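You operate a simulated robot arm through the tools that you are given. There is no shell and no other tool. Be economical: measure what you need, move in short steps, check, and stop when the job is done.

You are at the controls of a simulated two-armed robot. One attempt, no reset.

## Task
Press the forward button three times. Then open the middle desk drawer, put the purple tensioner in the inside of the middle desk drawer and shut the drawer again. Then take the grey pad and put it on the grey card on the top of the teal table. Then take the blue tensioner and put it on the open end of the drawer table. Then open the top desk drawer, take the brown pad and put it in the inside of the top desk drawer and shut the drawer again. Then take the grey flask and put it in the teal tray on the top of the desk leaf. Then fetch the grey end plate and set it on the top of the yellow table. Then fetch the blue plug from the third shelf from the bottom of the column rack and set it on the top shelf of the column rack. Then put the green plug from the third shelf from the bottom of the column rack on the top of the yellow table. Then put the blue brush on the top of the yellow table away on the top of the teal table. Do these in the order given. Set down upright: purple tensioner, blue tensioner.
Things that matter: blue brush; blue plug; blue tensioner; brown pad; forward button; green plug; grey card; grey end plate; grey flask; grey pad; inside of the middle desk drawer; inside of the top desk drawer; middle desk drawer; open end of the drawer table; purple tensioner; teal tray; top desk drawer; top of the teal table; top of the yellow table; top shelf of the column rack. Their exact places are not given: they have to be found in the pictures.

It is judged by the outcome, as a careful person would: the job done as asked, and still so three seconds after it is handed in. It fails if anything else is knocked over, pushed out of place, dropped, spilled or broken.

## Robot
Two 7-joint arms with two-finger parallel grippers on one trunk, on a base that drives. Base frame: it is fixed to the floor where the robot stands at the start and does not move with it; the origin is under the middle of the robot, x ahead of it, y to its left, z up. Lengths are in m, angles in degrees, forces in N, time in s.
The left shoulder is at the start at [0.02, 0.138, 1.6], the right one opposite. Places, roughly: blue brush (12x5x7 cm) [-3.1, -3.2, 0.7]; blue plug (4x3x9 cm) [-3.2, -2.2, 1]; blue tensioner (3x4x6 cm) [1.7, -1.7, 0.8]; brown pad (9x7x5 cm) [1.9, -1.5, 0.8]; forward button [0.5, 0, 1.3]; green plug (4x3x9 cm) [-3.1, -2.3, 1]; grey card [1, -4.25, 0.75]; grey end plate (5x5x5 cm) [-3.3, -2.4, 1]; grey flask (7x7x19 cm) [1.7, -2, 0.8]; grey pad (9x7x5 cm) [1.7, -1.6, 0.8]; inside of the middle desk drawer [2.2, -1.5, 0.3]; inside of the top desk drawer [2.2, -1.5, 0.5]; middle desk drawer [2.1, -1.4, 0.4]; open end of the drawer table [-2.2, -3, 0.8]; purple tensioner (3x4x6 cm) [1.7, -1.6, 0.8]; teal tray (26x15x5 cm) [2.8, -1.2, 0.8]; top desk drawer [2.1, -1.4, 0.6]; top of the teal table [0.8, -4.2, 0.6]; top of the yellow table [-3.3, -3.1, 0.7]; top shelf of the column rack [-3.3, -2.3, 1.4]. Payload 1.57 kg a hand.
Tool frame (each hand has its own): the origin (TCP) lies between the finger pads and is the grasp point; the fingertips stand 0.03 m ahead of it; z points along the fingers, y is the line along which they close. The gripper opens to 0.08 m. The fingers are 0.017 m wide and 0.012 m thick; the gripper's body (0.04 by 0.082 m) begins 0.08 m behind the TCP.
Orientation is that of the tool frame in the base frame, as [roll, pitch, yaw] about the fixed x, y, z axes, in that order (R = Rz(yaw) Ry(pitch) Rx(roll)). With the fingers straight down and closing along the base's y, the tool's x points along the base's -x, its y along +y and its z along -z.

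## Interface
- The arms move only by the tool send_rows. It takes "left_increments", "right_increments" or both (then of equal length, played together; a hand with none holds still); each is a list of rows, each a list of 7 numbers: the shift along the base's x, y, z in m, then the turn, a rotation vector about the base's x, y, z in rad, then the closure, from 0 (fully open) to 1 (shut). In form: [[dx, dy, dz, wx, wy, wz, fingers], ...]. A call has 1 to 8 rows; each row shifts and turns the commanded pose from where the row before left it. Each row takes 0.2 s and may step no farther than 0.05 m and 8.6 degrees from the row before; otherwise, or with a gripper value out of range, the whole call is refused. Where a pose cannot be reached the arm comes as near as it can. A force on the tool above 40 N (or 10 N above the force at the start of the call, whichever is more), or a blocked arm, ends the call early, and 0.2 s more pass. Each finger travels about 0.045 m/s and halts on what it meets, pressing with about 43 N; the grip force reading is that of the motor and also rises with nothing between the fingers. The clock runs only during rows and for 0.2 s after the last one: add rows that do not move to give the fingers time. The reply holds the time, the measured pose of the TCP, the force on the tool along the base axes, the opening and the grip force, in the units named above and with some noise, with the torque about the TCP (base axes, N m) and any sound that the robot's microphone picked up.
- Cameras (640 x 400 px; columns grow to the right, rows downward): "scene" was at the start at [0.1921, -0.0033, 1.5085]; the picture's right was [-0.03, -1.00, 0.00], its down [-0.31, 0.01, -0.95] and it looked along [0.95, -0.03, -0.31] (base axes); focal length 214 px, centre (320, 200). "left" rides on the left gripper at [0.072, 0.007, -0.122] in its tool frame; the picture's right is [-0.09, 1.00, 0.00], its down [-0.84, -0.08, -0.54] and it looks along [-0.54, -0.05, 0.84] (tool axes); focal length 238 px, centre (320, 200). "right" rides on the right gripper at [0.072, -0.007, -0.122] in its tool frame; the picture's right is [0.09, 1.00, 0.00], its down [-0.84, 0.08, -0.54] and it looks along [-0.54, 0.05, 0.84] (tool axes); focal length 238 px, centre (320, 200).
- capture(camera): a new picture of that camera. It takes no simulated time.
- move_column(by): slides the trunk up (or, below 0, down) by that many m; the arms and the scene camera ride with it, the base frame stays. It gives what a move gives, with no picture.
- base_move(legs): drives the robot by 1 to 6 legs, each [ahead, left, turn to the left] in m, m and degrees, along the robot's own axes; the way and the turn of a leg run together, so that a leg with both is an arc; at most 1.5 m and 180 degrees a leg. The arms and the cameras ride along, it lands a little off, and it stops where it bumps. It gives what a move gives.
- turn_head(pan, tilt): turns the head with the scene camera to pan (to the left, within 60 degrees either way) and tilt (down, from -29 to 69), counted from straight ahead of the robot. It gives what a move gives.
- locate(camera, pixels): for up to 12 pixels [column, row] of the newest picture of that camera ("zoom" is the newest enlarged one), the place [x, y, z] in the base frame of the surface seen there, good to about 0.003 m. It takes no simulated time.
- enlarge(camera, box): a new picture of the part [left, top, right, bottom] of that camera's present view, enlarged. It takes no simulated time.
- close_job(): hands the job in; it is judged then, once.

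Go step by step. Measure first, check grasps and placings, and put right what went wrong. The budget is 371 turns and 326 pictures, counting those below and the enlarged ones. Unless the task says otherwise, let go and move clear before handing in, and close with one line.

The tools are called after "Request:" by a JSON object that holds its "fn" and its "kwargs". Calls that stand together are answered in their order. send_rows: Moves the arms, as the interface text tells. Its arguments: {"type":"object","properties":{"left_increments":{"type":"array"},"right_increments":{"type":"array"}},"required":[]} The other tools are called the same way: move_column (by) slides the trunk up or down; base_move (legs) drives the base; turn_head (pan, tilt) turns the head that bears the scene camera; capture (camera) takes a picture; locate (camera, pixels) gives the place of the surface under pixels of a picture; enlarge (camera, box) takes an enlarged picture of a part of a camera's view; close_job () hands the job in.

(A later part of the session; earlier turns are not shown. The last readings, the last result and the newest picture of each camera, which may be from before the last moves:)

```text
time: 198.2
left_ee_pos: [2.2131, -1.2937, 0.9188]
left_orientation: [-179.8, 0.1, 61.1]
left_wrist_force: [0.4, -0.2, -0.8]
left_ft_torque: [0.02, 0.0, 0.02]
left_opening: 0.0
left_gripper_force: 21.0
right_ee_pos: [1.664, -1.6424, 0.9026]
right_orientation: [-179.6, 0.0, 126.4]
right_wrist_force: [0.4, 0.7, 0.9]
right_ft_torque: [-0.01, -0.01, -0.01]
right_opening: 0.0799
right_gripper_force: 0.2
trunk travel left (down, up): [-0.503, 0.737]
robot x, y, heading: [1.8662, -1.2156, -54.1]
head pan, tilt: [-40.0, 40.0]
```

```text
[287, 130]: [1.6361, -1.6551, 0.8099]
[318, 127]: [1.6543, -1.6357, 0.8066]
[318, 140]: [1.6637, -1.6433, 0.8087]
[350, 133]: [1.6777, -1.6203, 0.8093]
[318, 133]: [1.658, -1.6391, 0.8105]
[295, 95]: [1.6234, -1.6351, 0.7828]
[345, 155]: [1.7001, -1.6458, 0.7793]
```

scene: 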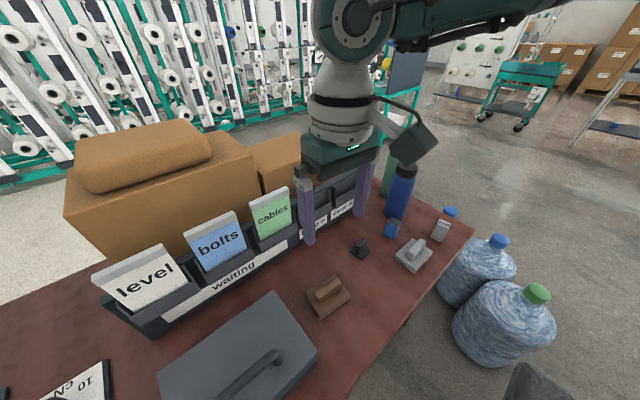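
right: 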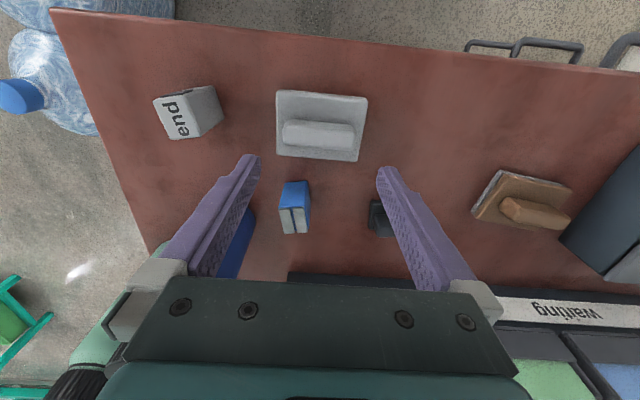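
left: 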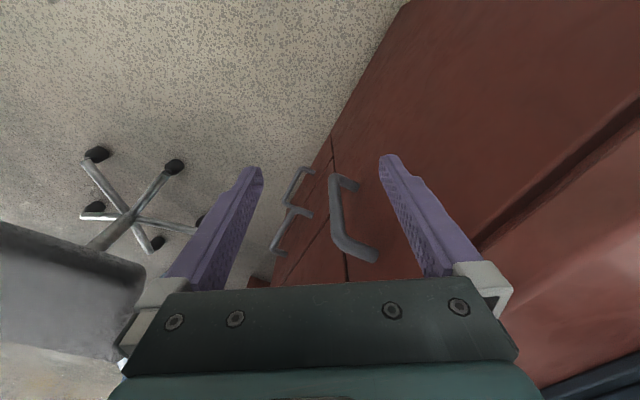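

Request:
{"fn": "send_rows", "kwargs": {"right_increments": [[-0.006, 0.003, -0.03, 0, 0, 0, 0], [0, 0, -0.03, 0, 0, 0, 0], [0, 0, -0.014, 0, 0, 0, 0]]}}

Request:
{"fn": "capture", "kwargs": {"camera": "right"}}

```text
time: 199.0
left_ee_pos: [2.2124, -1.292, 0.9194]
left_orientation: [-179.9, 0.1, 61.1]
left_wrist_force: [-0.2, -0.5, 0.2]
left_ft_torque: [0.03, 0.02, 0.01]
left_opening: 0.0003
left_gripper_force: 21.5
right_ee_pos: [1.6573, -1.6389, 0.8268]
right_orientation: [-179.7, 0.2, 126.5]
right_wrist_force: [0.4, 0.9, 0.1]
right_ft_torque: [-0.03, 0.04, 0.0]
right_opening: 0.0801
right_gripper_force: 0.1
trunk travel left (down, up): [-0.503, 0.737]
robot x, y, heading: [1.8647, -1.2132, -54.1]
head pan, tilt: [-40.0, 40.0]
```

```text
235 pictures are left
```

right: 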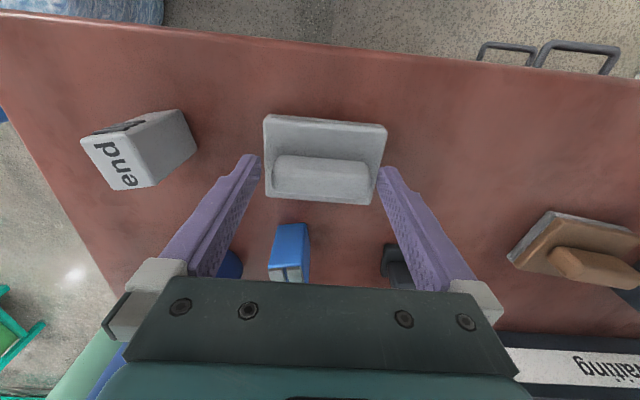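

Straddling the handle. Lower 1 cm, close and lift.

Request:
{"fn": "send_rows", "kwargs": {"right_increments": [[0, 0, -0.011, 0, 0, 0, 0], [0, 0, 0, 0, 0, 0, 0.4], [0, 0, 0, 0, 0, 0, 0.8], [0, 0, 0, 0, 0, 0, 1], [0, 0, 0, 0, 0, 0, 1]]}}

Request:
{"fn": "send_rows", "kwargs": {"right_increments": [[0, 0, 0.02, 0, 0, 0, 1], [0, 0, 0.03, 0, 0, 0, 1], [0, 0, 0.04, 0, 0, 0, 1], [0, 0, 0.04, 0, 0, 0, 1]]}}

Request:
{"fn": "capture", "kwargs": {"camera": "right"}}

```text
time: 200.2
left_ee_pos: [2.2135, -1.2936, 0.9195]
left_orientation: [-179.9, 0.0, 61.1]
left_wrist_force: [-0.7, 0.4, 0.1]
left_ft_torque: [-0.04, -0.03, 0.03]
left_opening: 0.0001
left_gripper_force: 21.1
right_ee_pos: [1.6591, -1.6402, 0.8165]
right_orientation: [-179.6, 0.2, 126.6]
right_wrist_force: [-0.4, 0.3, 0.7]
right_ft_torque: [-0.02, -0.03, -0.03]
right_opening: 0.0687
right_gripper_force: 43.2
trunk travel left (down, up): [-0.503, 0.737]
robot x, y, heading: [1.8698, -1.214, -54.4]
head pan, tilt: [-40.0, 40.0]
```

```text
time: 201.4
left_ee_pos: [2.2135, -1.2937, 0.9184]
left_orientation: [-179.9, 0.1, 61.1]
left_wrist_force: [0.7, -0.8, -1.6]
left_ft_torque: [0.0, -0.02, 0.03]
left_opening: 0.0
left_gripper_force: 21.7
right_ee_pos: [1.6776, -1.6342, 0.9304]
right_orientation: [176.2, -0.3, 128.9]
right_wrist_force: [0.3, 0.2, -0.5]
right_ft_torque: [0.04, 0.0, 0.0]
right_opening: 0.0694
right_gripper_force: 43.1
trunk travel left (down, up): [-0.503, 0.737]
robot x, y, heading: [1.8672, -1.215, -54.0]
head pan, tilt: [-40.0, 40.0]
stopped in row 4 (right hand): the arm was blocked; the commanded pose is now the measured one
```

```text
234 pictures are left
```

right: 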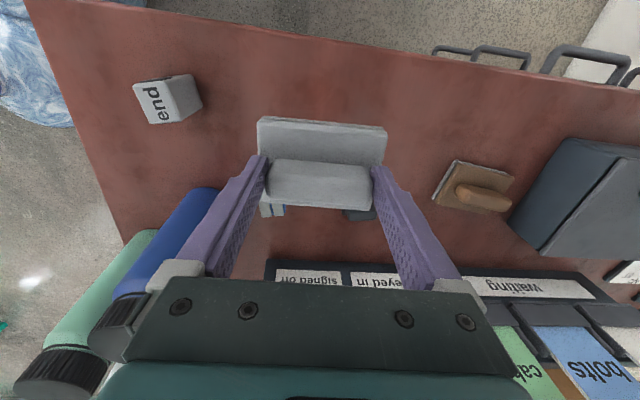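

The pad is held (opening 0.069). Raise the trunk and drive out the way I came, then down the aisle toward the teal table.

Request:
{"fn": "move_column", "kwargs": {"by": 0.25}}

Request:
{"fn": "base_move", "kwargs": {"legs": [[-0.359, 0.178, 0], [-0.534, -0.106, 0], [-0.057, -0.453, 0], [0.01, -0.378, 0], [0.559, -0.592, 0]]}}

Request:
{"fn": "turn_head", "kwargs": {"pan": -25, "tilt": 20}}

Request:
{"fn": "capture", "kwargs": {"camera": "scene"}}

```text
time: 203.9
left_ee_pos: [2.2128, -1.2927, 1.1686]
left_orientation: [-179.9, 0.1, 61.2]
left_wrist_force: [-0.2, 0.2, -0.7]
left_ft_torque: [0.01, -0.05, 0.03]
left_opening: 0.0001
left_gripper_force: 21.4
right_ee_pos: [1.6777, -1.6339, 1.1799]
right_orientation: [176.0, -0.3, 128.7]
right_wrist_force: [0.6, -0.4, -1.6]
right_ft_torque: [-0.03, 0.05, -0.05]
right_opening: 0.069
right_gripper_force: 43.3
trunk travel left (down, up): [-0.753, 0.487]
robot x, y, heading: [1.8688, -1.2104, -54.3]
head pan, tilt: [-40.0, 40.0]
```

```text
time: 217.5
left_ee_pos: [0.949, -1.7766, 1.1688]
left_orientation: [-179.9, 0.1, 64.9]
left_wrist_force: [0.4, -0.5, 0.3]
left_ft_torque: [0.0, -0.01, -0.02]
left_opening: 0.0
left_gripper_force: 21.7
right_ee_pos: [0.4366, -2.1528, 1.1796]
right_orientation: [176.1, -0.4, 132.8]
right_wrist_force: [-0.1, -0.6, -0.8]
right_ft_torque: [0.03, -0.02, 0.0]
right_opening: 0.0689
right_gripper_force: 43.0
trunk travel left (down, up): [-0.753, 0.487]
robot x, y, heading: [0.6003, -1.7191, -50.5]
head pan, tilt: [-40.0, 40.0]
```

```text
time: 218.3
left_ee_pos: [0.9487, -1.7777, 1.1692]
left_orientation: [-179.8, 0.2, 64.9]
left_wrist_force: [0.5, 0.1, -0.5]
left_ft_torque: [0.0, 0.0, 0.0]
left_opening: 0.0
left_gripper_force: 20.6
right_ee_pos: [0.4366, -2.1524, 1.1796]
right_orientation: [176.0, -0.3, 132.7]
right_wrist_force: [-0.2, 0.1, 0.1]
right_ft_torque: [0.01, 0.03, 0.01]
right_opening: 0.0688
right_gripper_force: 43.2
trunk travel left (down, up): [-0.753, 0.487]
robot x, y, heading: [0.5985, -1.7236, -50.4]
head pan, tilt: [-25.0, 20.0]
```

```text
233 pictures are left
```

scene: 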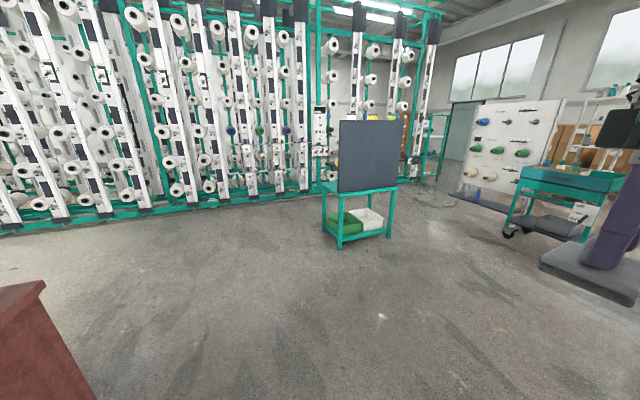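

The teal table with a dark upright board is at (360,200). Measure.

Request:
{"fn": "locate", "kwargs": {"camera": "scene", "pixels": [[330, 185], [342, 192], [390, 187], [366, 190], [340, 245], [395, 230], [326, 232], [370, 150]]}}

Request:
{"fn": "enlarge", "kwargs": {"camera": "scene", "box": [290, 110, 430, 250]}}

```text
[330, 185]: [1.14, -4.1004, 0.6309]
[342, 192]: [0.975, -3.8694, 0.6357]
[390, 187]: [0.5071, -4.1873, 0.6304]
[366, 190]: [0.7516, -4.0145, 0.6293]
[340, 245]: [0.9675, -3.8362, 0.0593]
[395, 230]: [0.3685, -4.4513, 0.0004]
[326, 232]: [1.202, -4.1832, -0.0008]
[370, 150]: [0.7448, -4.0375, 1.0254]
```

```text
2.86 times, centred on (360, 180) of scene
```

zoom: 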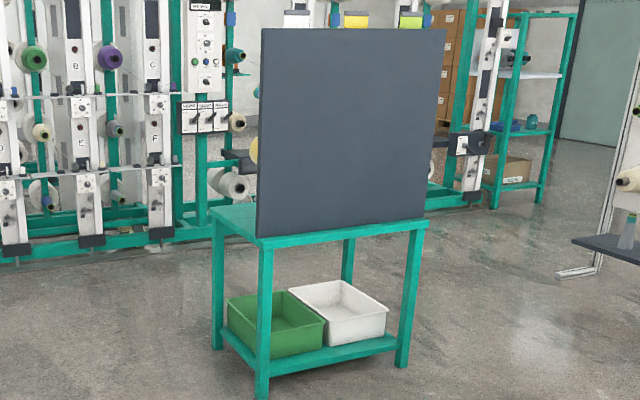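

Board stands on the table's aisle side; the card must be behind it. Drive to about (1.35,-3.1) to see behind.

Request:
{"fn": "base_move", "kwargs": {"legs": [[0.76, -0.18, 0], [0.76, -0.16, 0]]}}

Request:
{"fn": "turn_head", "kwargs": {"pan": -45, "tilt": 25}}

Request:
{"fn": "capture", "kwargs": {"camera": "scene"}}

```text
time: 226.2
left_ee_pos: [1.6385, -3.156, 1.1676]
left_orientation: [-179.9, 0.1, 64.6]
left_wrist_force: [0.1, -0.3, 0.4]
left_ft_torque: [0.0, -0.01, 0.02]
left_opening: 0.0
left_gripper_force: 21.2
right_ee_pos: [1.1248, -3.5289, 1.1792]
right_orientation: [176.0, -0.4, 132.4]
right_wrist_force: [-0.8, 0.8, -1.1]
right_ft_torque: [0.01, 0.01, -0.02]
right_opening: 0.0692
right_gripper_force: 42.8
trunk travel left (down, up): [-0.753, 0.487]
robot x, y, heading: [1.2885, -3.0998, -50.4]
head pan, tilt: [-25.0, 20.0]
```

```text
time: 227.0
left_ee_pos: [1.6393, -3.1565, 1.1688]
left_orientation: [-179.9, 0.1, 64.6]
left_wrist_force: [-0.5, -0.4, 0.2]
left_ft_torque: [0.0, 0.0, 0.0]
left_opening: 0.0001
left_gripper_force: 21.3
right_ee_pos: [1.125, -3.5289, 1.1797]
right_orientation: [176.1, -0.4, 132.6]
right_wrist_force: [-0.3, 0.0, -0.8]
right_ft_torque: [-0.02, 0.0, -0.02]
right_opening: 0.0689
right_gripper_force: 43.0
trunk travel left (down, up): [-0.753, 0.487]
robot x, y, heading: [1.2845, -3.1002, -50.6]
head pan, tilt: [-45.0, 25.0]
```

```text
231 pictures are left
```

scene: 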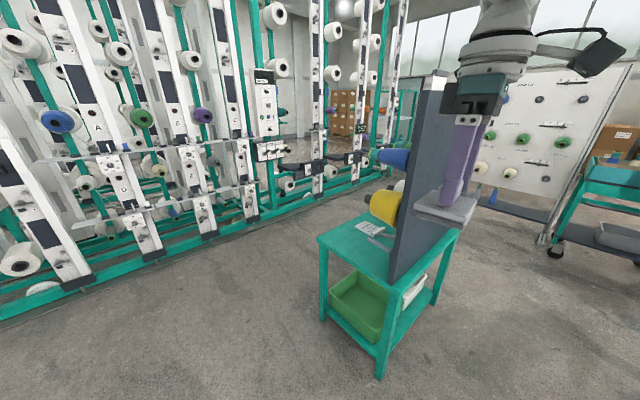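

Request:
{"fn": "enlarge", "kwargs": {"camera": "scene", "box": [310, 170, 470, 290]}}

Request:
{"fn": "locate", "kwargs": {"camera": "scene", "pixels": [[320, 240], [390, 283], [365, 228], [383, 240], [373, 218], [345, 230], [455, 235], [60, 310], [200, 255], [275, 205], [390, 205], [350, 245]]}}

```text
3.33 times, centred on (390, 230) of scene
```

zoom: 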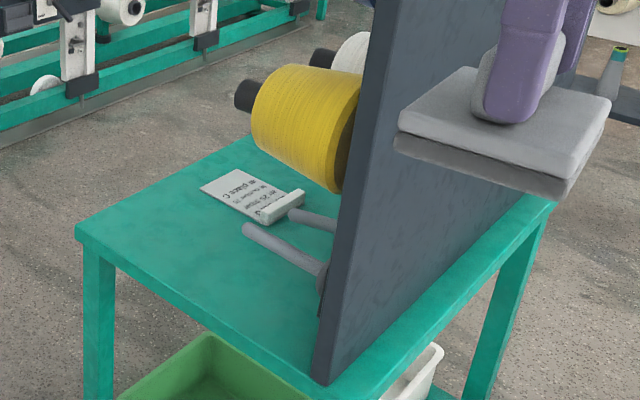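

```text
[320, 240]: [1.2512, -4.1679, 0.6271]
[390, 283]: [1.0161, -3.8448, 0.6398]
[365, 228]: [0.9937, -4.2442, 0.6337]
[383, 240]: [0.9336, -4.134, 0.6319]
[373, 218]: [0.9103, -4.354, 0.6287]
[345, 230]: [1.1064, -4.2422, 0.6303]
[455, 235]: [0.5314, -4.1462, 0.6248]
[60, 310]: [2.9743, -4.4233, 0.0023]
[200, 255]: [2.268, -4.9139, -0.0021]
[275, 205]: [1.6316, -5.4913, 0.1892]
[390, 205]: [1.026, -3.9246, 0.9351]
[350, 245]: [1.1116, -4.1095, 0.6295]
```

The card is a small labelled plate behind the board at (0.99,-4.24,0.634). I'll go round the left end to the back side and turn to face it.

Request:
{"fn": "base_move", "kwargs": {"legs": [[0.977, -0.071, 0], [0, 0, 100], [0, 0, 76]]}}

Request:
{"fn": "turn_head", "kwargs": {"pan": 30, "tilt": 30}}

Request:
{"fn": "capture", "kwargs": {"camera": "scene"}}

```text
time: 239.8
left_ee_pos: [1.5466, -3.8479, 1.1687]
left_orientation: [-180.0, 0.0, -119.7]
left_wrist_force: [-0.7, 0.5, 0.5]
left_ft_torque: [0.02, 0.0, -0.02]
left_opening: 0.0
left_gripper_force: 22.1
right_ee_pos: [2.087, -3.5127, 1.1794]
right_orientation: [176.0, -0.3, -51.7]
right_wrist_force: [0.4, 0.0, -0.5]
right_ft_torque: [0.0, -0.03, 0.0]
right_opening: 0.069
right_gripper_force: 43.6
trunk travel left (down, up): [-0.753, 0.487]
robot x, y, heading: [1.8877, -3.9326, 125.1]
head pan, tilt: [-45.0, 25.0]
```

```text
time: 241.2
left_ee_pos: [1.5469, -3.8475, 1.169]
left_orientation: [-179.9, 0.1, -119.6]
left_wrist_force: [0.3, -0.3, -0.2]
left_ft_torque: [-0.02, 0.02, 0.03]
left_opening: 0.0
left_gripper_force: 20.4
right_ee_pos: [2.0865, -3.5126, 1.1782]
right_orientation: [176.0, -0.4, -51.7]
right_wrist_force: [-0.8, -1.1, -0.7]
right_ft_torque: [-0.02, 0.05, 0.01]
right_opening: 0.0689
right_gripper_force: 43.0
trunk travel left (down, up): [-0.753, 0.487]
robot x, y, heading: [1.8905, -3.934, 124.9]
head pan, tilt: [30.0, 30.0]
```

```text
229 pictures are left
```

scene: 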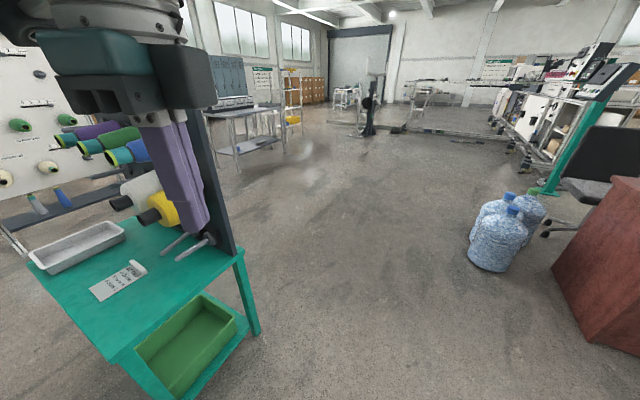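

Request:
{"fn": "base_move", "kwargs": {"legs": [[-0.155, 0, 0], [0, 0.9, 0]]}}

Request:
{"fn": "turn_head", "kwargs": {"pan": 0, "tilt": 45}}

Request:
{"fn": "capture", "kwargs": {"camera": "scene"}}

```text
time: 247.1
left_ee_pos: [0.8865, -4.4899, 1.1691]
left_orientation: [-179.9, 0.1, -120.5]
left_wrist_force: [0.1, 0.1, -0.3]
left_ft_torque: [-0.03, 0.0, 0.01]
left_opening: 0.0
left_gripper_force: 21.4
right_ee_pos: [1.4305, -4.1634, 1.1799]
right_orientation: [176.0, -0.4, -52.6]
right_wrist_force: [-0.5, 0.0, -1.2]
right_ft_torque: [0.01, -0.01, -0.01]
right_opening: 0.0692
right_gripper_force: 43.2
trunk travel left (down, up): [-0.753, 0.487]
robot x, y, heading: [1.2293, -4.5788, 124.1]
head pan, tilt: [30.0, 30.0]
```

```text
time: 248.0
left_ee_pos: [0.8867, -4.4896, 1.1683]
left_orientation: [180.0, 0.0, -120.5]
left_wrist_force: [-0.6, -0.3, -0.8]
left_ft_torque: [0.01, 0.02, 0.01]
left_opening: 0.0001
left_gripper_force: 21.5
right_ee_pos: [1.4319, -4.1636, 1.1799]
right_orientation: [176.0, -0.4, -52.6]
right_wrist_force: [-0.1, 0.2, -0.6]
right_ft_torque: [-0.02, 0.0, -0.04]
right_opening: 0.0691
right_gripper_force: 42.9
trunk travel left (down, up): [-0.753, 0.487]
robot x, y, heading: [1.2323, -4.5802, 124.2]
head pan, tilt: [0.0, 45.0]
```

```text
228 pictures are left
```

scene: 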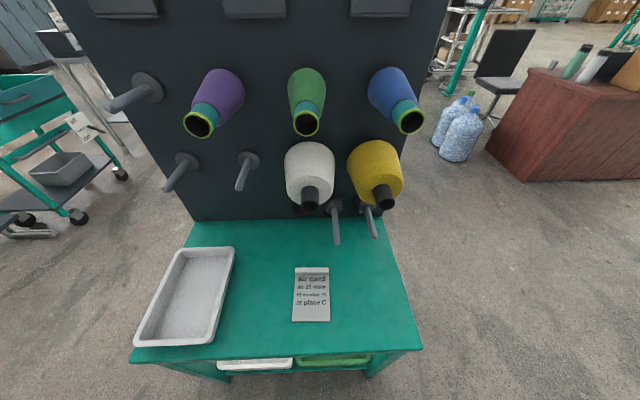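

Request:
{"fn": "enlarge", "kwargs": {"camera": "scene", "box": [260, 240, 360, 340]}}

Request:
{"fn": "locate", "kwargs": {"camera": "scene", "pixels": [[297, 270], [327, 270], [293, 320], [329, 320], [311, 298], [311, 205], [384, 205], [337, 240], [376, 235], [360, 300], [140, 352], [420, 345]]}}

```text
4.00 times, centred on (310, 290) of scene
```

zoom: 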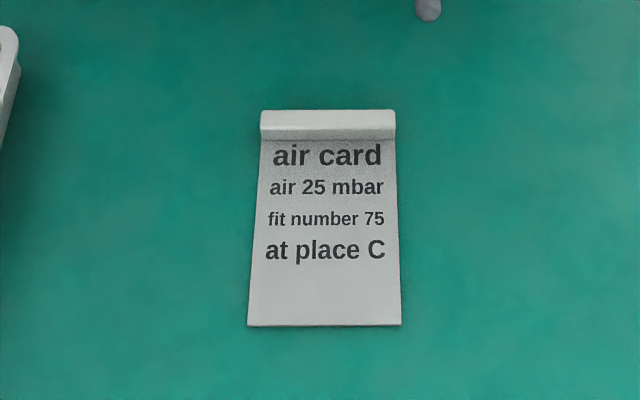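

```text
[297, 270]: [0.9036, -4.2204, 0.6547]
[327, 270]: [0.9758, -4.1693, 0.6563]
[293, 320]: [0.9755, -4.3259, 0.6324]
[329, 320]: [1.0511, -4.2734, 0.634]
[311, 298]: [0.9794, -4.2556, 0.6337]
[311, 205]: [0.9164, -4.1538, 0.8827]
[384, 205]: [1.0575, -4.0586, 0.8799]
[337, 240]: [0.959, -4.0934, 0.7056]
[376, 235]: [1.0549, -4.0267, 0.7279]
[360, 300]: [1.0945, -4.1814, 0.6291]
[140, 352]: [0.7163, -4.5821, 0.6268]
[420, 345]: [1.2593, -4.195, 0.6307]
```

Card flat part centre is ≈(0.982,-4.255,0.634), its long-width direction matches my tool. Shift base left 0.17 and ahead 0.04, level the pad, then bring the hand over.

Request:
{"fn": "base_move", "kwargs": {"legs": [[0.04, 0.17, 0]]}}

Request:
{"fn": "send_rows", "kwargs": {"right_increments": [[0, 0, 0, 0.0425, -0.0556, 0, 1]]}}

Request:
{"fn": "move_column", "kwargs": {"by": -0.3}}

```text
time: 249.5
left_ee_pos: [0.7194, -4.5571, 1.1682]
left_orientation: [-179.7, 0.1, -120.3]
left_wrist_force: [0.0, 0.5, 0.5]
left_ft_torque: [-0.02, 0.02, -0.01]
left_opening: 0.0
left_gripper_force: 20.7
right_ee_pos: [1.2627, -4.2306, 1.1798]
right_orientation: [176.1, -0.3, -52.4]
right_wrist_force: [0.5, 0.0, -1.4]
right_ft_torque: [-0.02, 0.04, -0.02]
right_opening: 0.0691
right_gripper_force: 43.3
trunk travel left (down, up): [-0.753, 0.487]
robot x, y, heading: [1.0652, -4.6435, 124.6]
head pan, tilt: [0.0, 45.0]
```

```text
time: 249.9
left_ee_pos: [0.721, -4.5584, 1.1686]
left_orientation: [-179.9, 0.0, -120.2]
left_wrist_force: [0.1, 0.9, 0.0]
left_ft_torque: [0.02, 0.03, -0.02]
left_opening: 0.0
left_gripper_force: 21.5
right_ee_pos: [1.261, -4.2298, 1.1798]
right_orientation: [179.8, -0.1, -52.3]
right_wrist_force: [0.3, 0.1, -0.8]
right_ft_torque: [-0.02, 0.01, 0.0]
right_opening: 0.0688
right_gripper_force: 42.5
trunk travel left (down, up): [-0.753, 0.487]
robot x, y, heading: [1.0629, -4.6468, 124.4]
head pan, tilt: [0.0, 45.0]
```

```text
time: 252.9
left_ee_pos: [0.7186, -4.5576, 0.8678]
left_orientation: [-179.8, 0.1, -120.4]
left_wrist_force: [-0.3, 0.0, 0.7]
left_ft_torque: [0.0, 0.0, -0.04]
left_opening: 0.0
left_gripper_force: 21.7
right_ee_pos: [1.2617, -4.2312, 0.8787]
right_orientation: [179.6, -0.3, -52.2]
right_wrist_force: [0.4, 0.1, -1.8]
right_ft_torque: [-0.01, 0.0, -0.02]
right_opening: 0.069
right_gripper_force: 42.8
trunk travel left (down, up): [-0.453, 0.787]
robot x, y, heading: [1.0667, -4.6432, 124.4]
head pan, tilt: [0.0, 45.0]
```

Request:
{"fn": "send_rows", "kwargs": {"right_increments": [[-0.0467, -0.0039, 0, 0, 0, 0, 1], [-0.0467, -0.0039, 0, 0, 0, 0, 1], [-0.0467, -0.0039, 0, 0, 0, 0, 1], [-0.0467, -0.0039, 0, 0, 0, 0, 1], [-0.0467, -0.0039, 0, 0, 0, 0, 1], [-0.0467, -0.0039, 0, 0, 0, 0, 1]]}}

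Request:
{"fn": "capture", "kwargs": {"camera": "right"}}

Request:
{"fn": "capture", "kwargs": {"camera": "scene"}}

```text
time: 254.3
left_ee_pos: [0.7182, -4.5581, 0.8691]
left_orientation: [-179.9, 0.1, -120.3]
left_wrist_force: [0.1, -0.8, 0.2]
left_ft_torque: [-0.01, 0.0, 0.0]
left_opening: 0.0002
left_gripper_force: 21.8
right_ee_pos: [0.9806, -4.2548, 0.8813]
right_orientation: [-180.0, -0.3, -52.5]
right_wrist_force: [0.1, 0.2, -0.5]
right_ft_torque: [0.0, -0.01, 0.01]
right_opening: 0.0691
right_gripper_force: 43.7
trunk travel left (down, up): [-0.453, 0.787]
robot x, y, heading: [1.0636, -4.6448, 124.6]
head pan, tilt: [0.0, 45.0]
```

```text
226 pictures are left
```

right: 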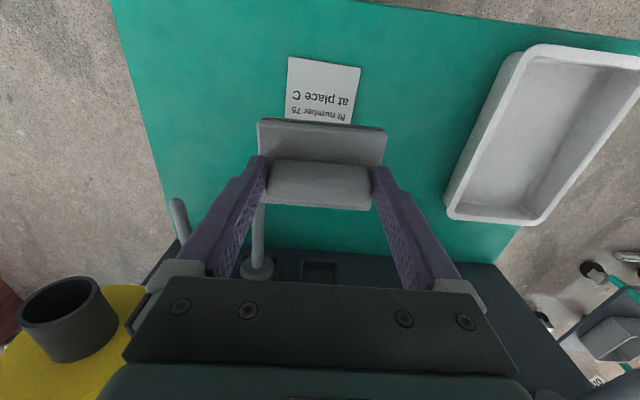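

```text
225 pictures are left
```

scene: 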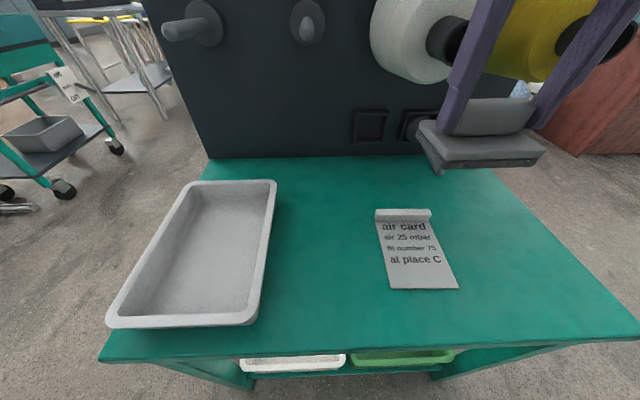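

Pad is above the card with clearance to the cones. Lower with trunk, then arm.

Request:
{"fn": "move_column", "kwargs": {"by": -0.14}}

Request:
{"fn": "send_rows", "kwargs": {"right_increments": [[0, 0, -0.025, 0, 0, 0, 1], [0, 0, -0.01, 0, 0, 0, 1], [0, 0, -0.008, 0, 0, 0, 1]]}}

Request:
{"fn": "capture", "kwargs": {"camera": "right"}}

```text
time: 256.0
left_ee_pos: [0.7196, -4.5567, 0.7282]
left_orientation: [-179.8, 0.0, -120.3]
left_wrist_force: [0.9, -0.4, -0.2]
left_ft_torque: [-0.01, 0.05, 0.01]
left_opening: 0.0
left_gripper_force: 21.7
right_ee_pos: [0.9828, -4.2546, 0.7421]
right_orientation: [-180.0, -0.5, -52.4]
right_wrist_force: [0.0, 1.0, -0.7]
right_ft_torque: [0.01, -0.01, 0.0]
right_opening: 0.0691
right_gripper_force: 43.4
trunk travel left (down, up): [-0.313, 0.927]
robot x, y, heading: [1.0642, -4.6427, 124.5]
head pan, tilt: [0.0, 45.0]
```

```text
time: 256.8
left_ee_pos: [0.7195, -4.558, 0.728]
left_orientation: [-179.8, 0.1, -120.3]
left_wrist_force: [-0.2, -1.0, -0.1]
left_ft_torque: [-0.03, 0.0, -0.02]
left_opening: 0.0001
left_gripper_force: 21.1
right_ee_pos: [0.9821, -4.256, 0.6988]
right_orientation: [180.0, -0.3, -52.6]
right_wrist_force: [-0.5, -0.4, -0.9]
right_ft_torque: [0.03, 0.0, 0.0]
right_opening: 0.0693
right_gripper_force: 43.2
trunk travel left (down, up): [-0.313, 0.927]
robot x, y, heading: [1.0674, -4.6454, 124.4]
head pan, tilt: [0.0, 45.0]
```

```text
224 pictures are left
```

right: 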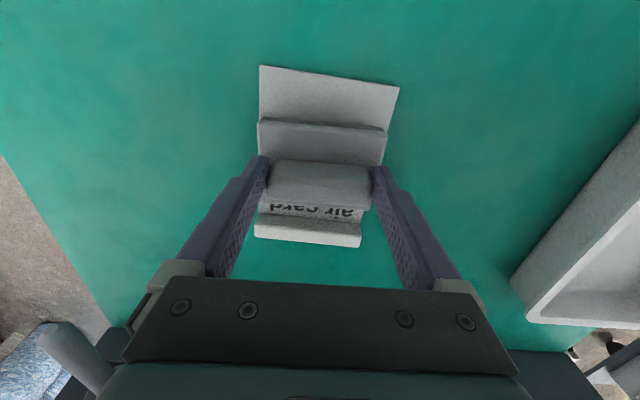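

Well aligned on the card. Lower to contact and release.

Request:
{"fn": "send_rows", "kwargs": {"right_increments": [[0, 0, -0.004, 0, 0, 0, 1], [0, 0, -0.003, 0, 0, 0, 1]]}}

Request:
{"fn": "send_rows", "kwargs": {"right_increments": [[0, 0, 0, 0, 0, 0, 0.7], [0, 0, 0, 0, 0, 0, 0], [0, 0, 0, 0, 0, 0, 0], [0, 0, 0.02, 0, 0, 0, 0], [0, 0, 0.04, 0, 0, 0, 0], [0, 0, 0.04, 0, 0, 0, 0]]}}

Request:
{"fn": "capture", "kwargs": {"camera": "right"}}

```text
time: 257.4
left_ee_pos: [0.7199, -4.558, 0.7286]
left_orientation: [-179.8, 0.1, -120.3]
left_wrist_force: [0.3, 0.1, -0.6]
left_ft_torque: [-0.02, 0.02, 0.0]
left_opening: 0.0
left_gripper_force: 21.6
right_ee_pos: [0.9809, -4.2547, 0.6925]
right_orientation: [-179.9, -0.4, -52.6]
right_wrist_force: [-0.5, 0.4, -1.5]
right_ft_torque: [0.0, -0.02, 0.0]
right_opening: 0.0689
right_gripper_force: 42.3
trunk travel left (down, up): [-0.313, 0.927]
robot x, y, heading: [1.0629, -4.6441, 124.4]
head pan, tilt: [0.0, 45.0]
```

```text
time: 258.8
left_ee_pos: [0.72, -4.5579, 0.7281]
left_orientation: [-180.0, 0.1, -120.2]
left_wrist_force: [0.4, 0.0, -0.1]
left_ft_torque: [0.01, 0.02, 0.0]
left_opening: 0.0
left_gripper_force: 21.2
right_ee_pos: [0.9834, -4.2544, 0.79]
right_orientation: [-180.0, -0.4, -52.4]
right_wrist_force: [0.4, 0.2, -0.9]
right_ft_torque: [0.02, -0.02, -0.01]
right_opening: 0.08
right_gripper_force: 0.1
trunk travel left (down, up): [-0.313, 0.927]
robot x, y, heading: [1.0679, -4.6459, 124.6]
head pan, tilt: [0.0, 45.0]
```

```text
223 pictures are left
```

right: 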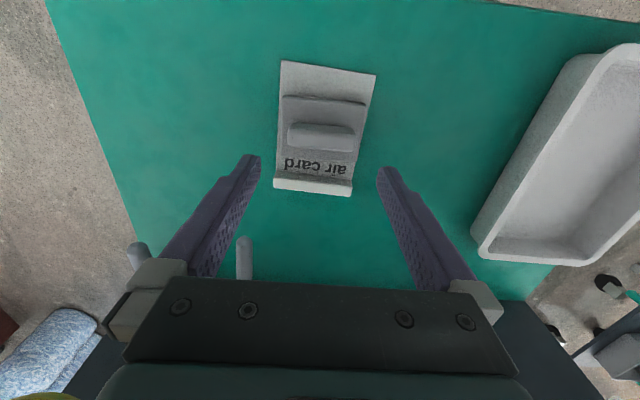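

Pad rests squarely on the card. Raise, retreat, and return toward the desk for the blue tensioner.

Request:
{"fn": "move_column", "kwargs": {"by": 0.35}}

Request:
{"fn": "base_move", "kwargs": {"legs": [[-0.1, 0, 0], [0, -1.0, 0], [0.99, -0.254, 0], [0, 0, 178]]}}

```text
time: 262.2
left_ee_pos: [0.72, -4.5575, 1.0791]
left_orientation: [-179.9, 0.1, -120.2]
left_wrist_force: [-0.8, 0.2, -0.2]
left_ft_torque: [0.03, -0.01, 0.0]
left_opening: 0.0
left_gripper_force: 21.4
right_ee_pos: [0.9832, -4.2544, 1.1404]
right_orientation: [180.0, -0.4, -52.5]
right_wrist_force: [-0.3, -0.3, -0.3]
right_ft_torque: [0.02, -0.02, -0.03]
right_opening: 0.0801
right_gripper_force: 0.0
trunk travel left (down, up): [-0.663, 0.577]
robot x, y, heading: [1.065, -4.6443, 124.2]
head pan, tilt: [0.0, 45.0]
```

```text
time: 279.9
left_ee_pos: [1.935, -3.3653, 1.0778]
left_orientation: [-179.8, 0.1, 53.2]
left_wrist_force: [-0.5, 0.3, 0.1]
left_ft_torque: [-0.02, -0.03, -0.01]
left_opening: 0.0
left_gripper_force: 21.3
right_ee_pos: [1.6376, -3.6376, 1.1403]
right_orientation: [-180.0, -0.4, 121.1]
right_wrist_force: [-0.2, 0.6, 0.1]
right_ft_torque: [0.01, 0.0, 0.02]
right_opening: 0.08
right_gripper_force: 0.0
trunk travel left (down, up): [-0.663, 0.577]
robot x, y, heading: [1.5983, -3.2412, -62.5]
head pan, tilt: [0.0, 45.0]
```

Request:
{"fn": "base_move", "kwargs": {"legs": [[-1.342, -0.539, 0], [-1.107, 0.689, 0], [-0.108, 0.507, 0]]}}

Request:
{"fn": "turn_head", "kwargs": {"pan": 30, "tilt": 35}}

Request:
{"fn": "capture", "kwargs": {"camera": "scene"}}

```text
time: 295.9
left_ee_pos: [1.2933, -0.794, 1.0787]
left_orientation: [-179.8, 0.1, 54.1]
left_wrist_force: [1.1, 0.6, -0.6]
left_ft_torque: [0.0, -0.01, 0.02]
left_opening: 0.0
left_gripper_force: 21.3
right_ee_pos: [1.0015, -1.0717, 1.1408]
right_orientation: [180.0, -0.4, 121.9]
right_wrist_force: [-0.8, 0.3, -0.6]
right_ft_torque: [0.02, 0.02, 0.0]
right_opening: 0.0802
right_gripper_force: 0.0
trunk travel left (down, up): [-0.663, 0.577]
robot x, y, heading: [0.9574, -0.6723, -61.4]
head pan, tilt: [0.0, 45.0]
```

```text
time: 296.8
left_ee_pos: [1.2928, -0.7952, 1.078]
left_orientation: [-179.7, 0.0, 54.1]
left_wrist_force: [-0.1, 0.4, 0.0]
left_ft_torque: [0.02, 0.02, 0.0]
left_opening: 0.0001
left_gripper_force: 21.3
right_ee_pos: [1.0015, -1.0708, 1.1415]
right_orientation: [180.0, -0.4, 121.9]
right_wrist_force: [-0.3, 0.5, 0.1]
right_ft_torque: [0.01, 0.01, -0.02]
right_opening: 0.0801
right_gripper_force: 0.1
trunk travel left (down, up): [-0.663, 0.577]
robot x, y, heading: [0.9617, -0.6733, -61.3]
head pan, tilt: [30.0, 35.0]
```

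```text
222 pictures are left
```

scene: 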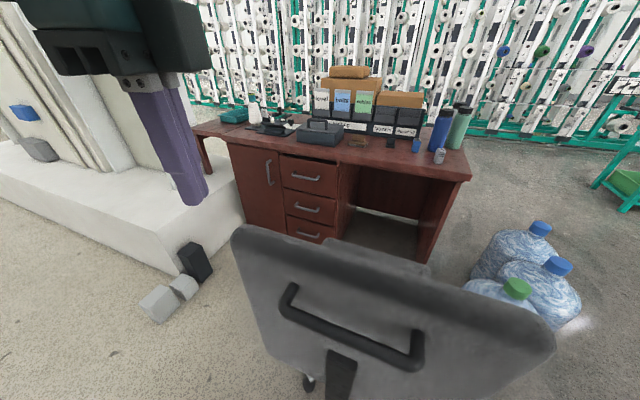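

Request:
{"fn": "base_move", "kwargs": {"legs": [[0, 0.503, 0], [0, 0, 22.8], [0.543, -0.04, 0]]}}

Request:
{"fn": "move_column", "kwargs": {"by": 0.05}}

```text
time: 303.6
left_ee_pos: [2.1381, -0.8098, 1.0793]
left_orientation: [-179.8, 0.2, 76.0]
left_wrist_force: [-0.3, 0.4, 0.6]
left_ft_torque: [0.0, -0.01, 0.0]
left_opening: 0.0
left_gripper_force: 21.9
right_ee_pos: [1.9698, -1.1743, 1.1423]
right_orientation: [-180.0, -0.4, 143.8]
right_wrist_force: [0.2, -0.7, -1.0]
right_ft_torque: [0.02, 0.01, 0.01]
right_opening: 0.0797
right_gripper_force: 0.1
trunk travel left (down, up): [-0.663, 0.577]
robot x, y, heading: [1.7819, -0.819, -39.2]
head pan, tilt: [30.0, 35.0]
```

```text
time: 304.6
left_ee_pos: [2.1386, -0.8088, 1.1289]
left_orientation: [-179.9, 0.2, 75.9]
left_wrist_force: [0.1, 0.4, -0.5]
left_ft_torque: [0.02, 0.0, 0.02]
left_opening: 0.0
left_gripper_force: 21.3
right_ee_pos: [1.9708, -1.1751, 1.1908]
right_orientation: [180.0, -0.4, 143.8]
right_wrist_force: [0.1, -0.2, -0.2]
right_ft_torque: [-0.03, -0.04, 0.02]
right_opening: 0.0801
right_gripper_force: 0.0
trunk travel left (down, up): [-0.713, 0.527]
robot x, y, heading: [1.7846, -0.8225, -39.5]
head pan, tilt: [30.0, 35.0]
```

Request:
{"fn": "base_move", "kwargs": {"legs": [[0.25, -0.15, 0], [0.069, -0.12, 0]]}}

Request:
{"fn": "capture", "kwargs": {"camera": "right"}}

```text
time: 307.5
left_ee_pos: [2.2125, -1.2239, 1.1283]
left_orientation: [-179.9, 0.1, 76.5]
left_wrist_force: [0.1, -0.5, 0.5]
left_ft_torque: [-0.01, 0.02, -0.01]
left_opening: 0.0
left_gripper_force: 21.5
right_ee_pos: [2.0459, -1.5911, 1.1905]
right_orientation: [179.9, -0.4, 144.2]
right_wrist_force: [-1.2, 0.5, 0.6]
right_ft_torque: [-0.02, 0.01, -0.02]
right_opening: 0.0799
right_gripper_force: 0.1
trunk travel left (down, up): [-0.713, 0.527]
robot x, y, heading: [1.8628, -1.237, -38.8]
head pan, tilt: [30.0, 35.0]
```

```text
221 pictures are left
```

right: 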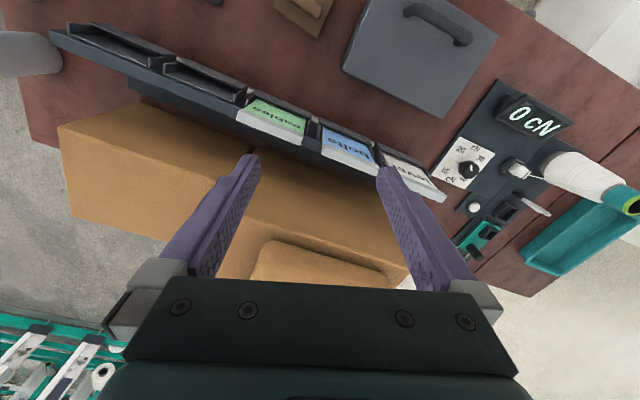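

Swing the right hand over to the blue tensioner, aligning yaw to ≈126°.

Request:
{"fn": "send_rows", "kwargs": {"right_increments": [[-0.0433, -0.0158, 0, 0, 0, -0.0775, 0.3], [-0.0433, -0.0158, 0, 0, 0, -0.0775, 0.3], [-0.0433, -0.0158, 0, 0, 0, -0.0775, 0.3], [-0.0433, -0.0158, 0, 0, 0, -0.0775, 0.3], [-0.0433, -0.0158, 0, 0, 0, 0, 0.3], [-0.0433, -0.0158, 0, 0, 0, 0, 0.3], [-0.0433, -0.0158, 0, 0, 0, 0, 0.3], [-0.0433, -0.0158, 0, 0, 0, 0, 0.3]]}}

Request:
{"fn": "capture", "kwargs": {"camera": "right"}}

```text
time: 309.3
left_ee_pos: [2.2117, -1.225, 1.1277]
left_orientation: [-179.9, 0.1, 76.4]
left_wrist_force: [0.0, -0.2, -0.4]
left_ft_torque: [0.02, -0.02, 0.04]
left_opening: 0.0
left_gripper_force: 21.2
right_ee_pos: [1.7093, -1.7161, 1.1861]
right_orientation: [178.5, -0.7, 127.9]
right_wrist_force: [0.1, 0.2, -0.6]
right_ft_torque: [-0.03, 0.04, -0.01]
right_opening: 0.0561
right_gripper_force: 0.1
trunk travel left (down, up): [-0.713, 0.527]
robot x, y, heading: [1.8599, -1.2372, -38.8]
head pan, tilt: [30.0, 35.0]
```

```text
220 pictures are left
```

right: 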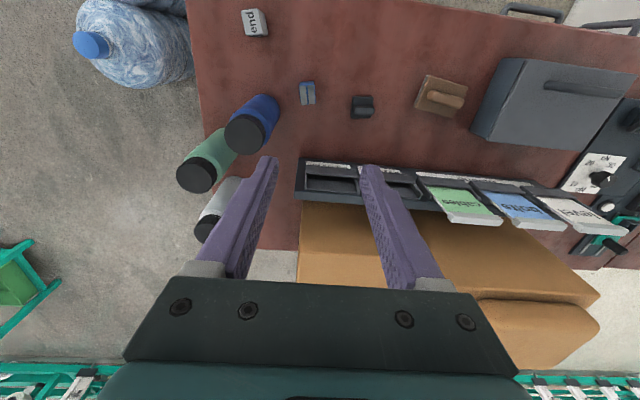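

Request:
{"fn": "enlarge", "kwargs": {"camera": "right", "box": [270, 60, 350, 130]}}

Request:
{"fn": "locate", "kwargs": {"camera": "right", "pixels": [[307, 95], [303, 98], [312, 100], [303, 87], [313, 88], [250, 130], [256, 105]]}}

```text
5.71 times, centred on (310, 95) of right
```

zoom: 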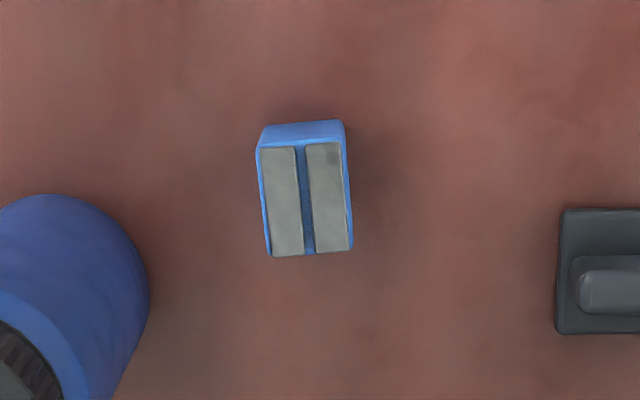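

```text
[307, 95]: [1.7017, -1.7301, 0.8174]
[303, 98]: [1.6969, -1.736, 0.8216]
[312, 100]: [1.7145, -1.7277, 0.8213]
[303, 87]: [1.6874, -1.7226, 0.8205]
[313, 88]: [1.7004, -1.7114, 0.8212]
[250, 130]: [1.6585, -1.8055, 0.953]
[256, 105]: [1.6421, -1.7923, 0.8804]
```

Blue tensioner top centre ≈(1.700,-1.724); the blue bottle is close on the right-back, so I'll grasp 1.2 cm toward me. Align and lower the trunk.

Request:
{"fn": "send_rows", "kwargs": {"right_increments": [[-0.0164, 0.0013, 0, -0.016, 0.0205, 0, 0.3]]}}

Request:
{"fn": "move_column", "kwargs": {"by": -0.18}}

Request:
{"fn": "capture", "kwargs": {"camera": "right"}}

```text
time: 309.7
left_ee_pos: [2.2126, -1.225, 1.1282]
left_orientation: [-179.9, 0.1, 76.4]
left_wrist_force: [-0.5, 0.3, -0.3]
left_ft_torque: [-0.05, -0.02, -0.02]
left_opening: 0.0002
left_gripper_force: 21.3
right_ee_pos: [1.6826, -1.7182, 1.1916]
right_orientation: [-178.5, -0.1, 126.4]
right_wrist_force: [0.2, 0.0, -0.3]
right_ft_torque: [-0.01, 0.03, 0.01]
right_opening: 0.056
right_gripper_force: 0.1
trunk travel left (down, up): [-0.713, 0.527]
robot x, y, heading: [1.8597, -1.2421, -38.8]
head pan, tilt: [30.0, 35.0]
```

```text
time: 311.7
left_ee_pos: [2.2116, -1.2246, 0.9493]
left_orientation: [-179.8, 0.1, 76.4]
left_wrist_force: [-0.4, -0.3, 0.4]
left_ft_torque: [0.0, -0.02, 0.01]
left_opening: 0.0001
left_gripper_force: 21.2
right_ee_pos: [1.683, -1.7176, 1.0109]
right_orientation: [-178.5, -0.3, 126.5]
right_wrist_force: [-0.2, -0.6, -0.1]
right_ft_torque: [0.04, 0.01, 0.04]
right_opening: 0.0558
right_gripper_force: 0.1
trunk travel left (down, up): [-0.533, 0.707]
robot x, y, heading: [1.8597, -1.2392, -38.9]
head pan, tilt: [30.0, 35.0]
```

```text
218 pictures are left
```

right: 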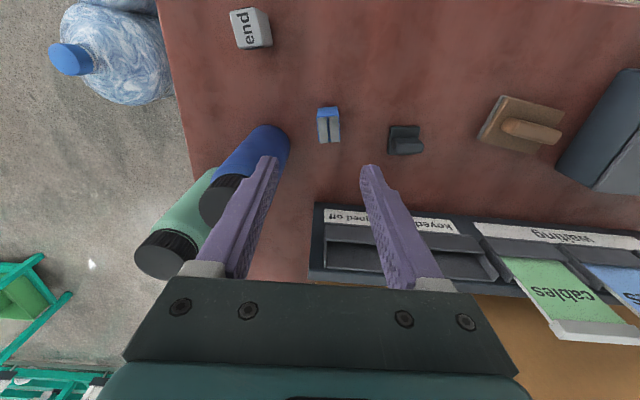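

Request:
{"fn": "send_rows", "kwargs": {"right_increments": [[0.01, 0.003, 0, 0.0155, -0.021, 0, 0.3], [0, 0, -0.04, 0, 0, 0, 0.3], [0, 0, -0.04, 0, 0, 0, 0.3]]}}

Request:
{"fn": "capture", "kwargs": {"camera": "right"}}

```text
time: 312.5
left_ee_pos: [2.2116, -1.2242, 0.948]
left_orientation: [-179.7, 0.2, 76.4]
left_wrist_force: [-0.2, 0.3, 0.7]
left_ft_torque: [0.01, 0.01, 0.02]
left_opening: 0.0001
left_gripper_force: 21.4
right_ee_pos: [1.6946, -1.7166, 0.93]
right_orientation: [180.0, -0.3, 126.5]
right_wrist_force: [0.0, -0.7, -0.3]
right_ft_torque: [-0.02, 0.04, 0.0]
right_opening: 0.056
right_gripper_force: 0.0
trunk travel left (down, up): [-0.533, 0.707]
robot x, y, heading: [1.8556, -1.2394, -39.0]
head pan, tilt: [30.0, 35.0]
```

```text
217 pictures are left
```

right: 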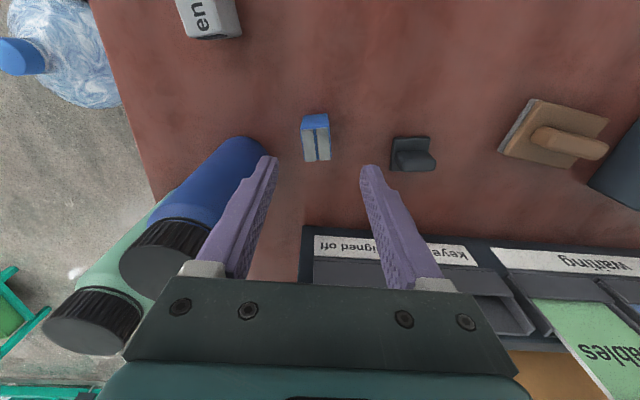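

Check the blue bottle's cap position relative to the gripper before descending.

Request:
{"fn": "locate", "kwargs": {"camera": "right", "pixels": [[157, 258], [195, 230], [125, 262], [165, 285], [245, 150], [285, 160], [318, 145], [318, 138], [325, 155], [307, 122]]}}

```text
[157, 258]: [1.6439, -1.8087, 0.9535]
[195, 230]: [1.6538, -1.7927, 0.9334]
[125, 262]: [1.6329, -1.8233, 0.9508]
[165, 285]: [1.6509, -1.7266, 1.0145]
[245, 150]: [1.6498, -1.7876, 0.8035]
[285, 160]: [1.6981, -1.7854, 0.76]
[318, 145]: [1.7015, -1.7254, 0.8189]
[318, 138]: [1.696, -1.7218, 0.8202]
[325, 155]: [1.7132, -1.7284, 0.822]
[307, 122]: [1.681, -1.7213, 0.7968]
```

Clearance is ~2 cm. Descend, grip, lift.

Request:
{"fn": "send_rows", "kwargs": {"right_increments": [[0, 0, -0.04, 0, 0, 0, 0.3], [0, 0, -0.04, 0, 0, 0, 0.3], [0, 0, -0.02, 0, 0, 0, 0.3], [0, 0, 0, 0, 0, 0, 0.7], [0, 0, 0, 0, 0, 0, 1], [0, 0, 0, 0, 0, 0, 1], [0, 0, 0, 0, 0, 0, 1]]}}

Request:
{"fn": "capture", "kwargs": {"camera": "right"}}

```text
time: 314.1
left_ee_pos: [2.2116, -1.2244, 0.9487]
left_orientation: [-179.8, 0.0, 76.4]
left_wrist_force: [1.2, -0.9, 0.2]
left_ft_torque: [0.02, 0.02, -0.01]
left_opening: 0.0001
left_gripper_force: 21.5
right_ee_pos: [1.6948, -1.7152, 0.8296]
right_orientation: [-180.0, -0.4, 126.5]
right_wrist_force: [0.0, 0.1, -0.8]
right_ft_torque: [0.01, 0.01, 0.03]
right_opening: 0.0294
right_gripper_force: 33.9
trunk travel left (down, up): [-0.533, 0.707]
robot x, y, heading: [1.8569, -1.2402, -39.1]
head pan, tilt: [30.0, 35.0]
```

```text
216 pictures are left
```

right: 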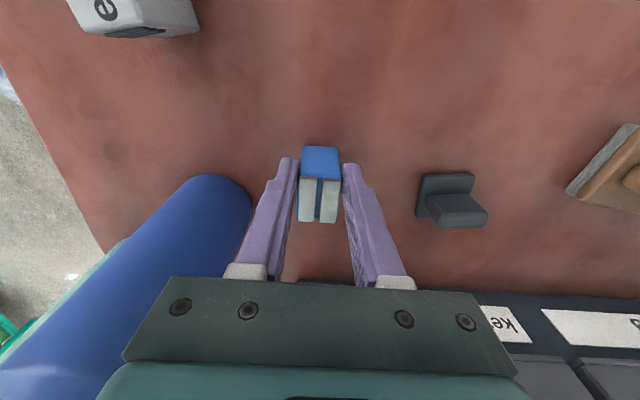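

Gripped. Lift straight up with the trunk.

Request:
{"fn": "move_column", "kwargs": {"by": 0.28}}

Request:
{"fn": "capture", "kwargs": {"camera": "right"}}

```text
time: 316.9
left_ee_pos: [2.2115, -1.2251, 1.2295]
left_orientation: [-179.9, 0.1, 76.4]
left_wrist_force: [-0.9, -0.1, -0.5]
left_ft_torque: [-0.01, 0.0, 0.01]
left_opening: 0.0
left_gripper_force: 21.4
right_ee_pos: [1.6948, -1.7161, 1.109]
right_orientation: [179.9, -0.3, 126.6]
right_wrist_force: [-0.1, 0.4, -1.3]
right_ft_torque: [0.0, 0.02, -0.02]
right_opening: 0.0292
right_gripper_force: 38.7
trunk travel left (down, up): [-0.813, 0.427]
robot x, y, heading: [1.857, -1.2418, -38.9]
head pan, tilt: [30.0, 35.0]
```

```text
215 pictures are left
```

right: 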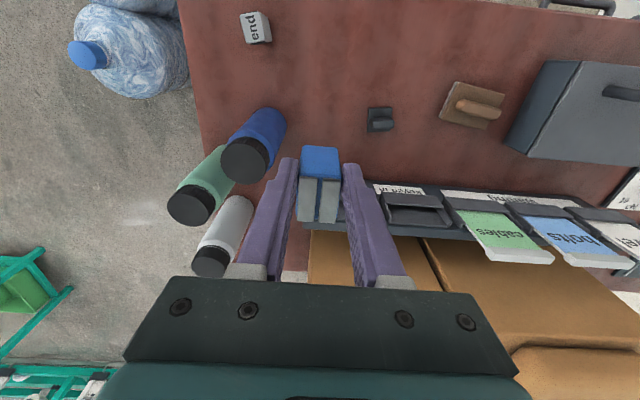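

Blue tensioner is held and lifted. Drive out of the desk area and toward the drawer table at (-2.2,-3).

Request:
{"fn": "base_move", "kwargs": {"legs": [[-0.317, 0.286, 0], [-0.548, 0.058, 0], [-0.16, -0.438, 0], [-0.096, -0.438, 0], [-0.22, -1.398, 0], [0, 0, -111]]}}

Request:
{"fn": "turn_head", "kwargs": {"pan": 0, "tilt": 18}}

Request:
{"fn": "capture", "kwargs": {"camera": "scene"}}

```text
time: 338.4
left_ee_pos: [-0.5715, -2.1938, 1.2294]
left_orientation: [-179.8, 0.0, -39.3]
left_wrist_force: [-0.5, -0.4, -0.2]
left_ft_torque: [0.0, 0.0, -0.03]
left_opening: 0.0
left_gripper_force: 21.7
right_ee_pos: [-0.7897, -1.5142, 1.1099]
right_orientation: [-179.9, -0.3, 10.7]
right_wrist_force: [0.7, 1.0, -0.6]
right_ft_torque: [-0.01, 0.0, 0.02]
right_opening: 0.0291
right_gripper_force: 38.6
trunk travel left (down, up): [-0.813, 0.427]
robot x, y, heading: [-0.4297, -1.8717, -154.4]
head pan, tilt: [30.0, 35.0]
```

```text
time: 339.4
left_ee_pos: [-0.5708, -2.1939, 1.2285]
left_orientation: [-179.8, 0.1, -39.3]
left_wrist_force: [-0.6, 1.0, 0.0]
left_ft_torque: [0.0, 0.01, -0.02]
left_opening: 0.0
left_gripper_force: 20.8
right_ee_pos: [-0.7895, -1.5149, 1.11]
right_orientation: [180.0, -0.2, 10.9]
right_wrist_force: [0.3, -0.5, -2.1]
right_ft_torque: [0.03, -0.02, -0.03]
right_opening: 0.0292
right_gripper_force: 38.7
trunk travel left (down, up): [-0.813, 0.427]
robot x, y, heading: [-0.4302, -1.8675, -154.5]
head pan, tilt: [0.0, 18.0]
```

```text
214 pictures are left
```

scene: 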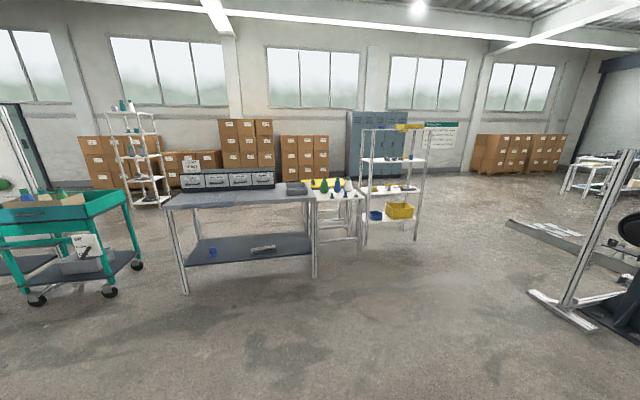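

Request:
{"fn": "enlarge", "kwargs": {"camera": "scene", "box": [150, 110, 440, 300]}}

Request:
{"fn": "locate", "kwargs": {"camera": "scene", "pixels": [[165, 205], [310, 195], [295, 190], [320, 195], [240, 198], [185, 290], [314, 275], [370, 160], [390, 190], [270, 185], [418, 238], [355, 193]]}}

```text
2.11 times, centred on (295, 205) of scene
```

zoom: 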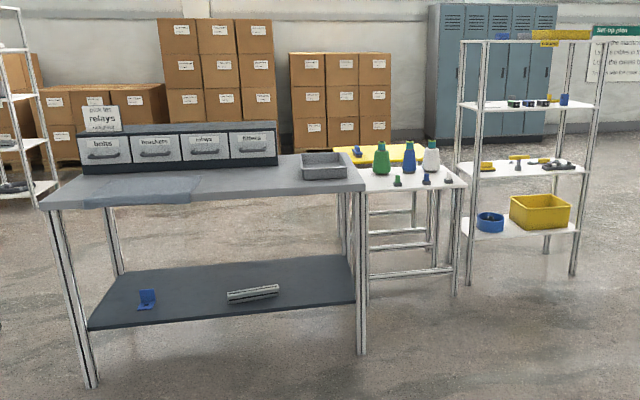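

```text
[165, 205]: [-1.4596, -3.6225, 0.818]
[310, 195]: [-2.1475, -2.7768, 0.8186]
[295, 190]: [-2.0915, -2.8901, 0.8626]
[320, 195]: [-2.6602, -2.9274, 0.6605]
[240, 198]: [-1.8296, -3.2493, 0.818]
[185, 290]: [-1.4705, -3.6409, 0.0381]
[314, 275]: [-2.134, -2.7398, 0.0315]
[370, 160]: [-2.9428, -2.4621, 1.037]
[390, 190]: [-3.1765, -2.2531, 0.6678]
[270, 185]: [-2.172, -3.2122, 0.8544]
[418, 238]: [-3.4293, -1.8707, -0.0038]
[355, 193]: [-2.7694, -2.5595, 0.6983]
```

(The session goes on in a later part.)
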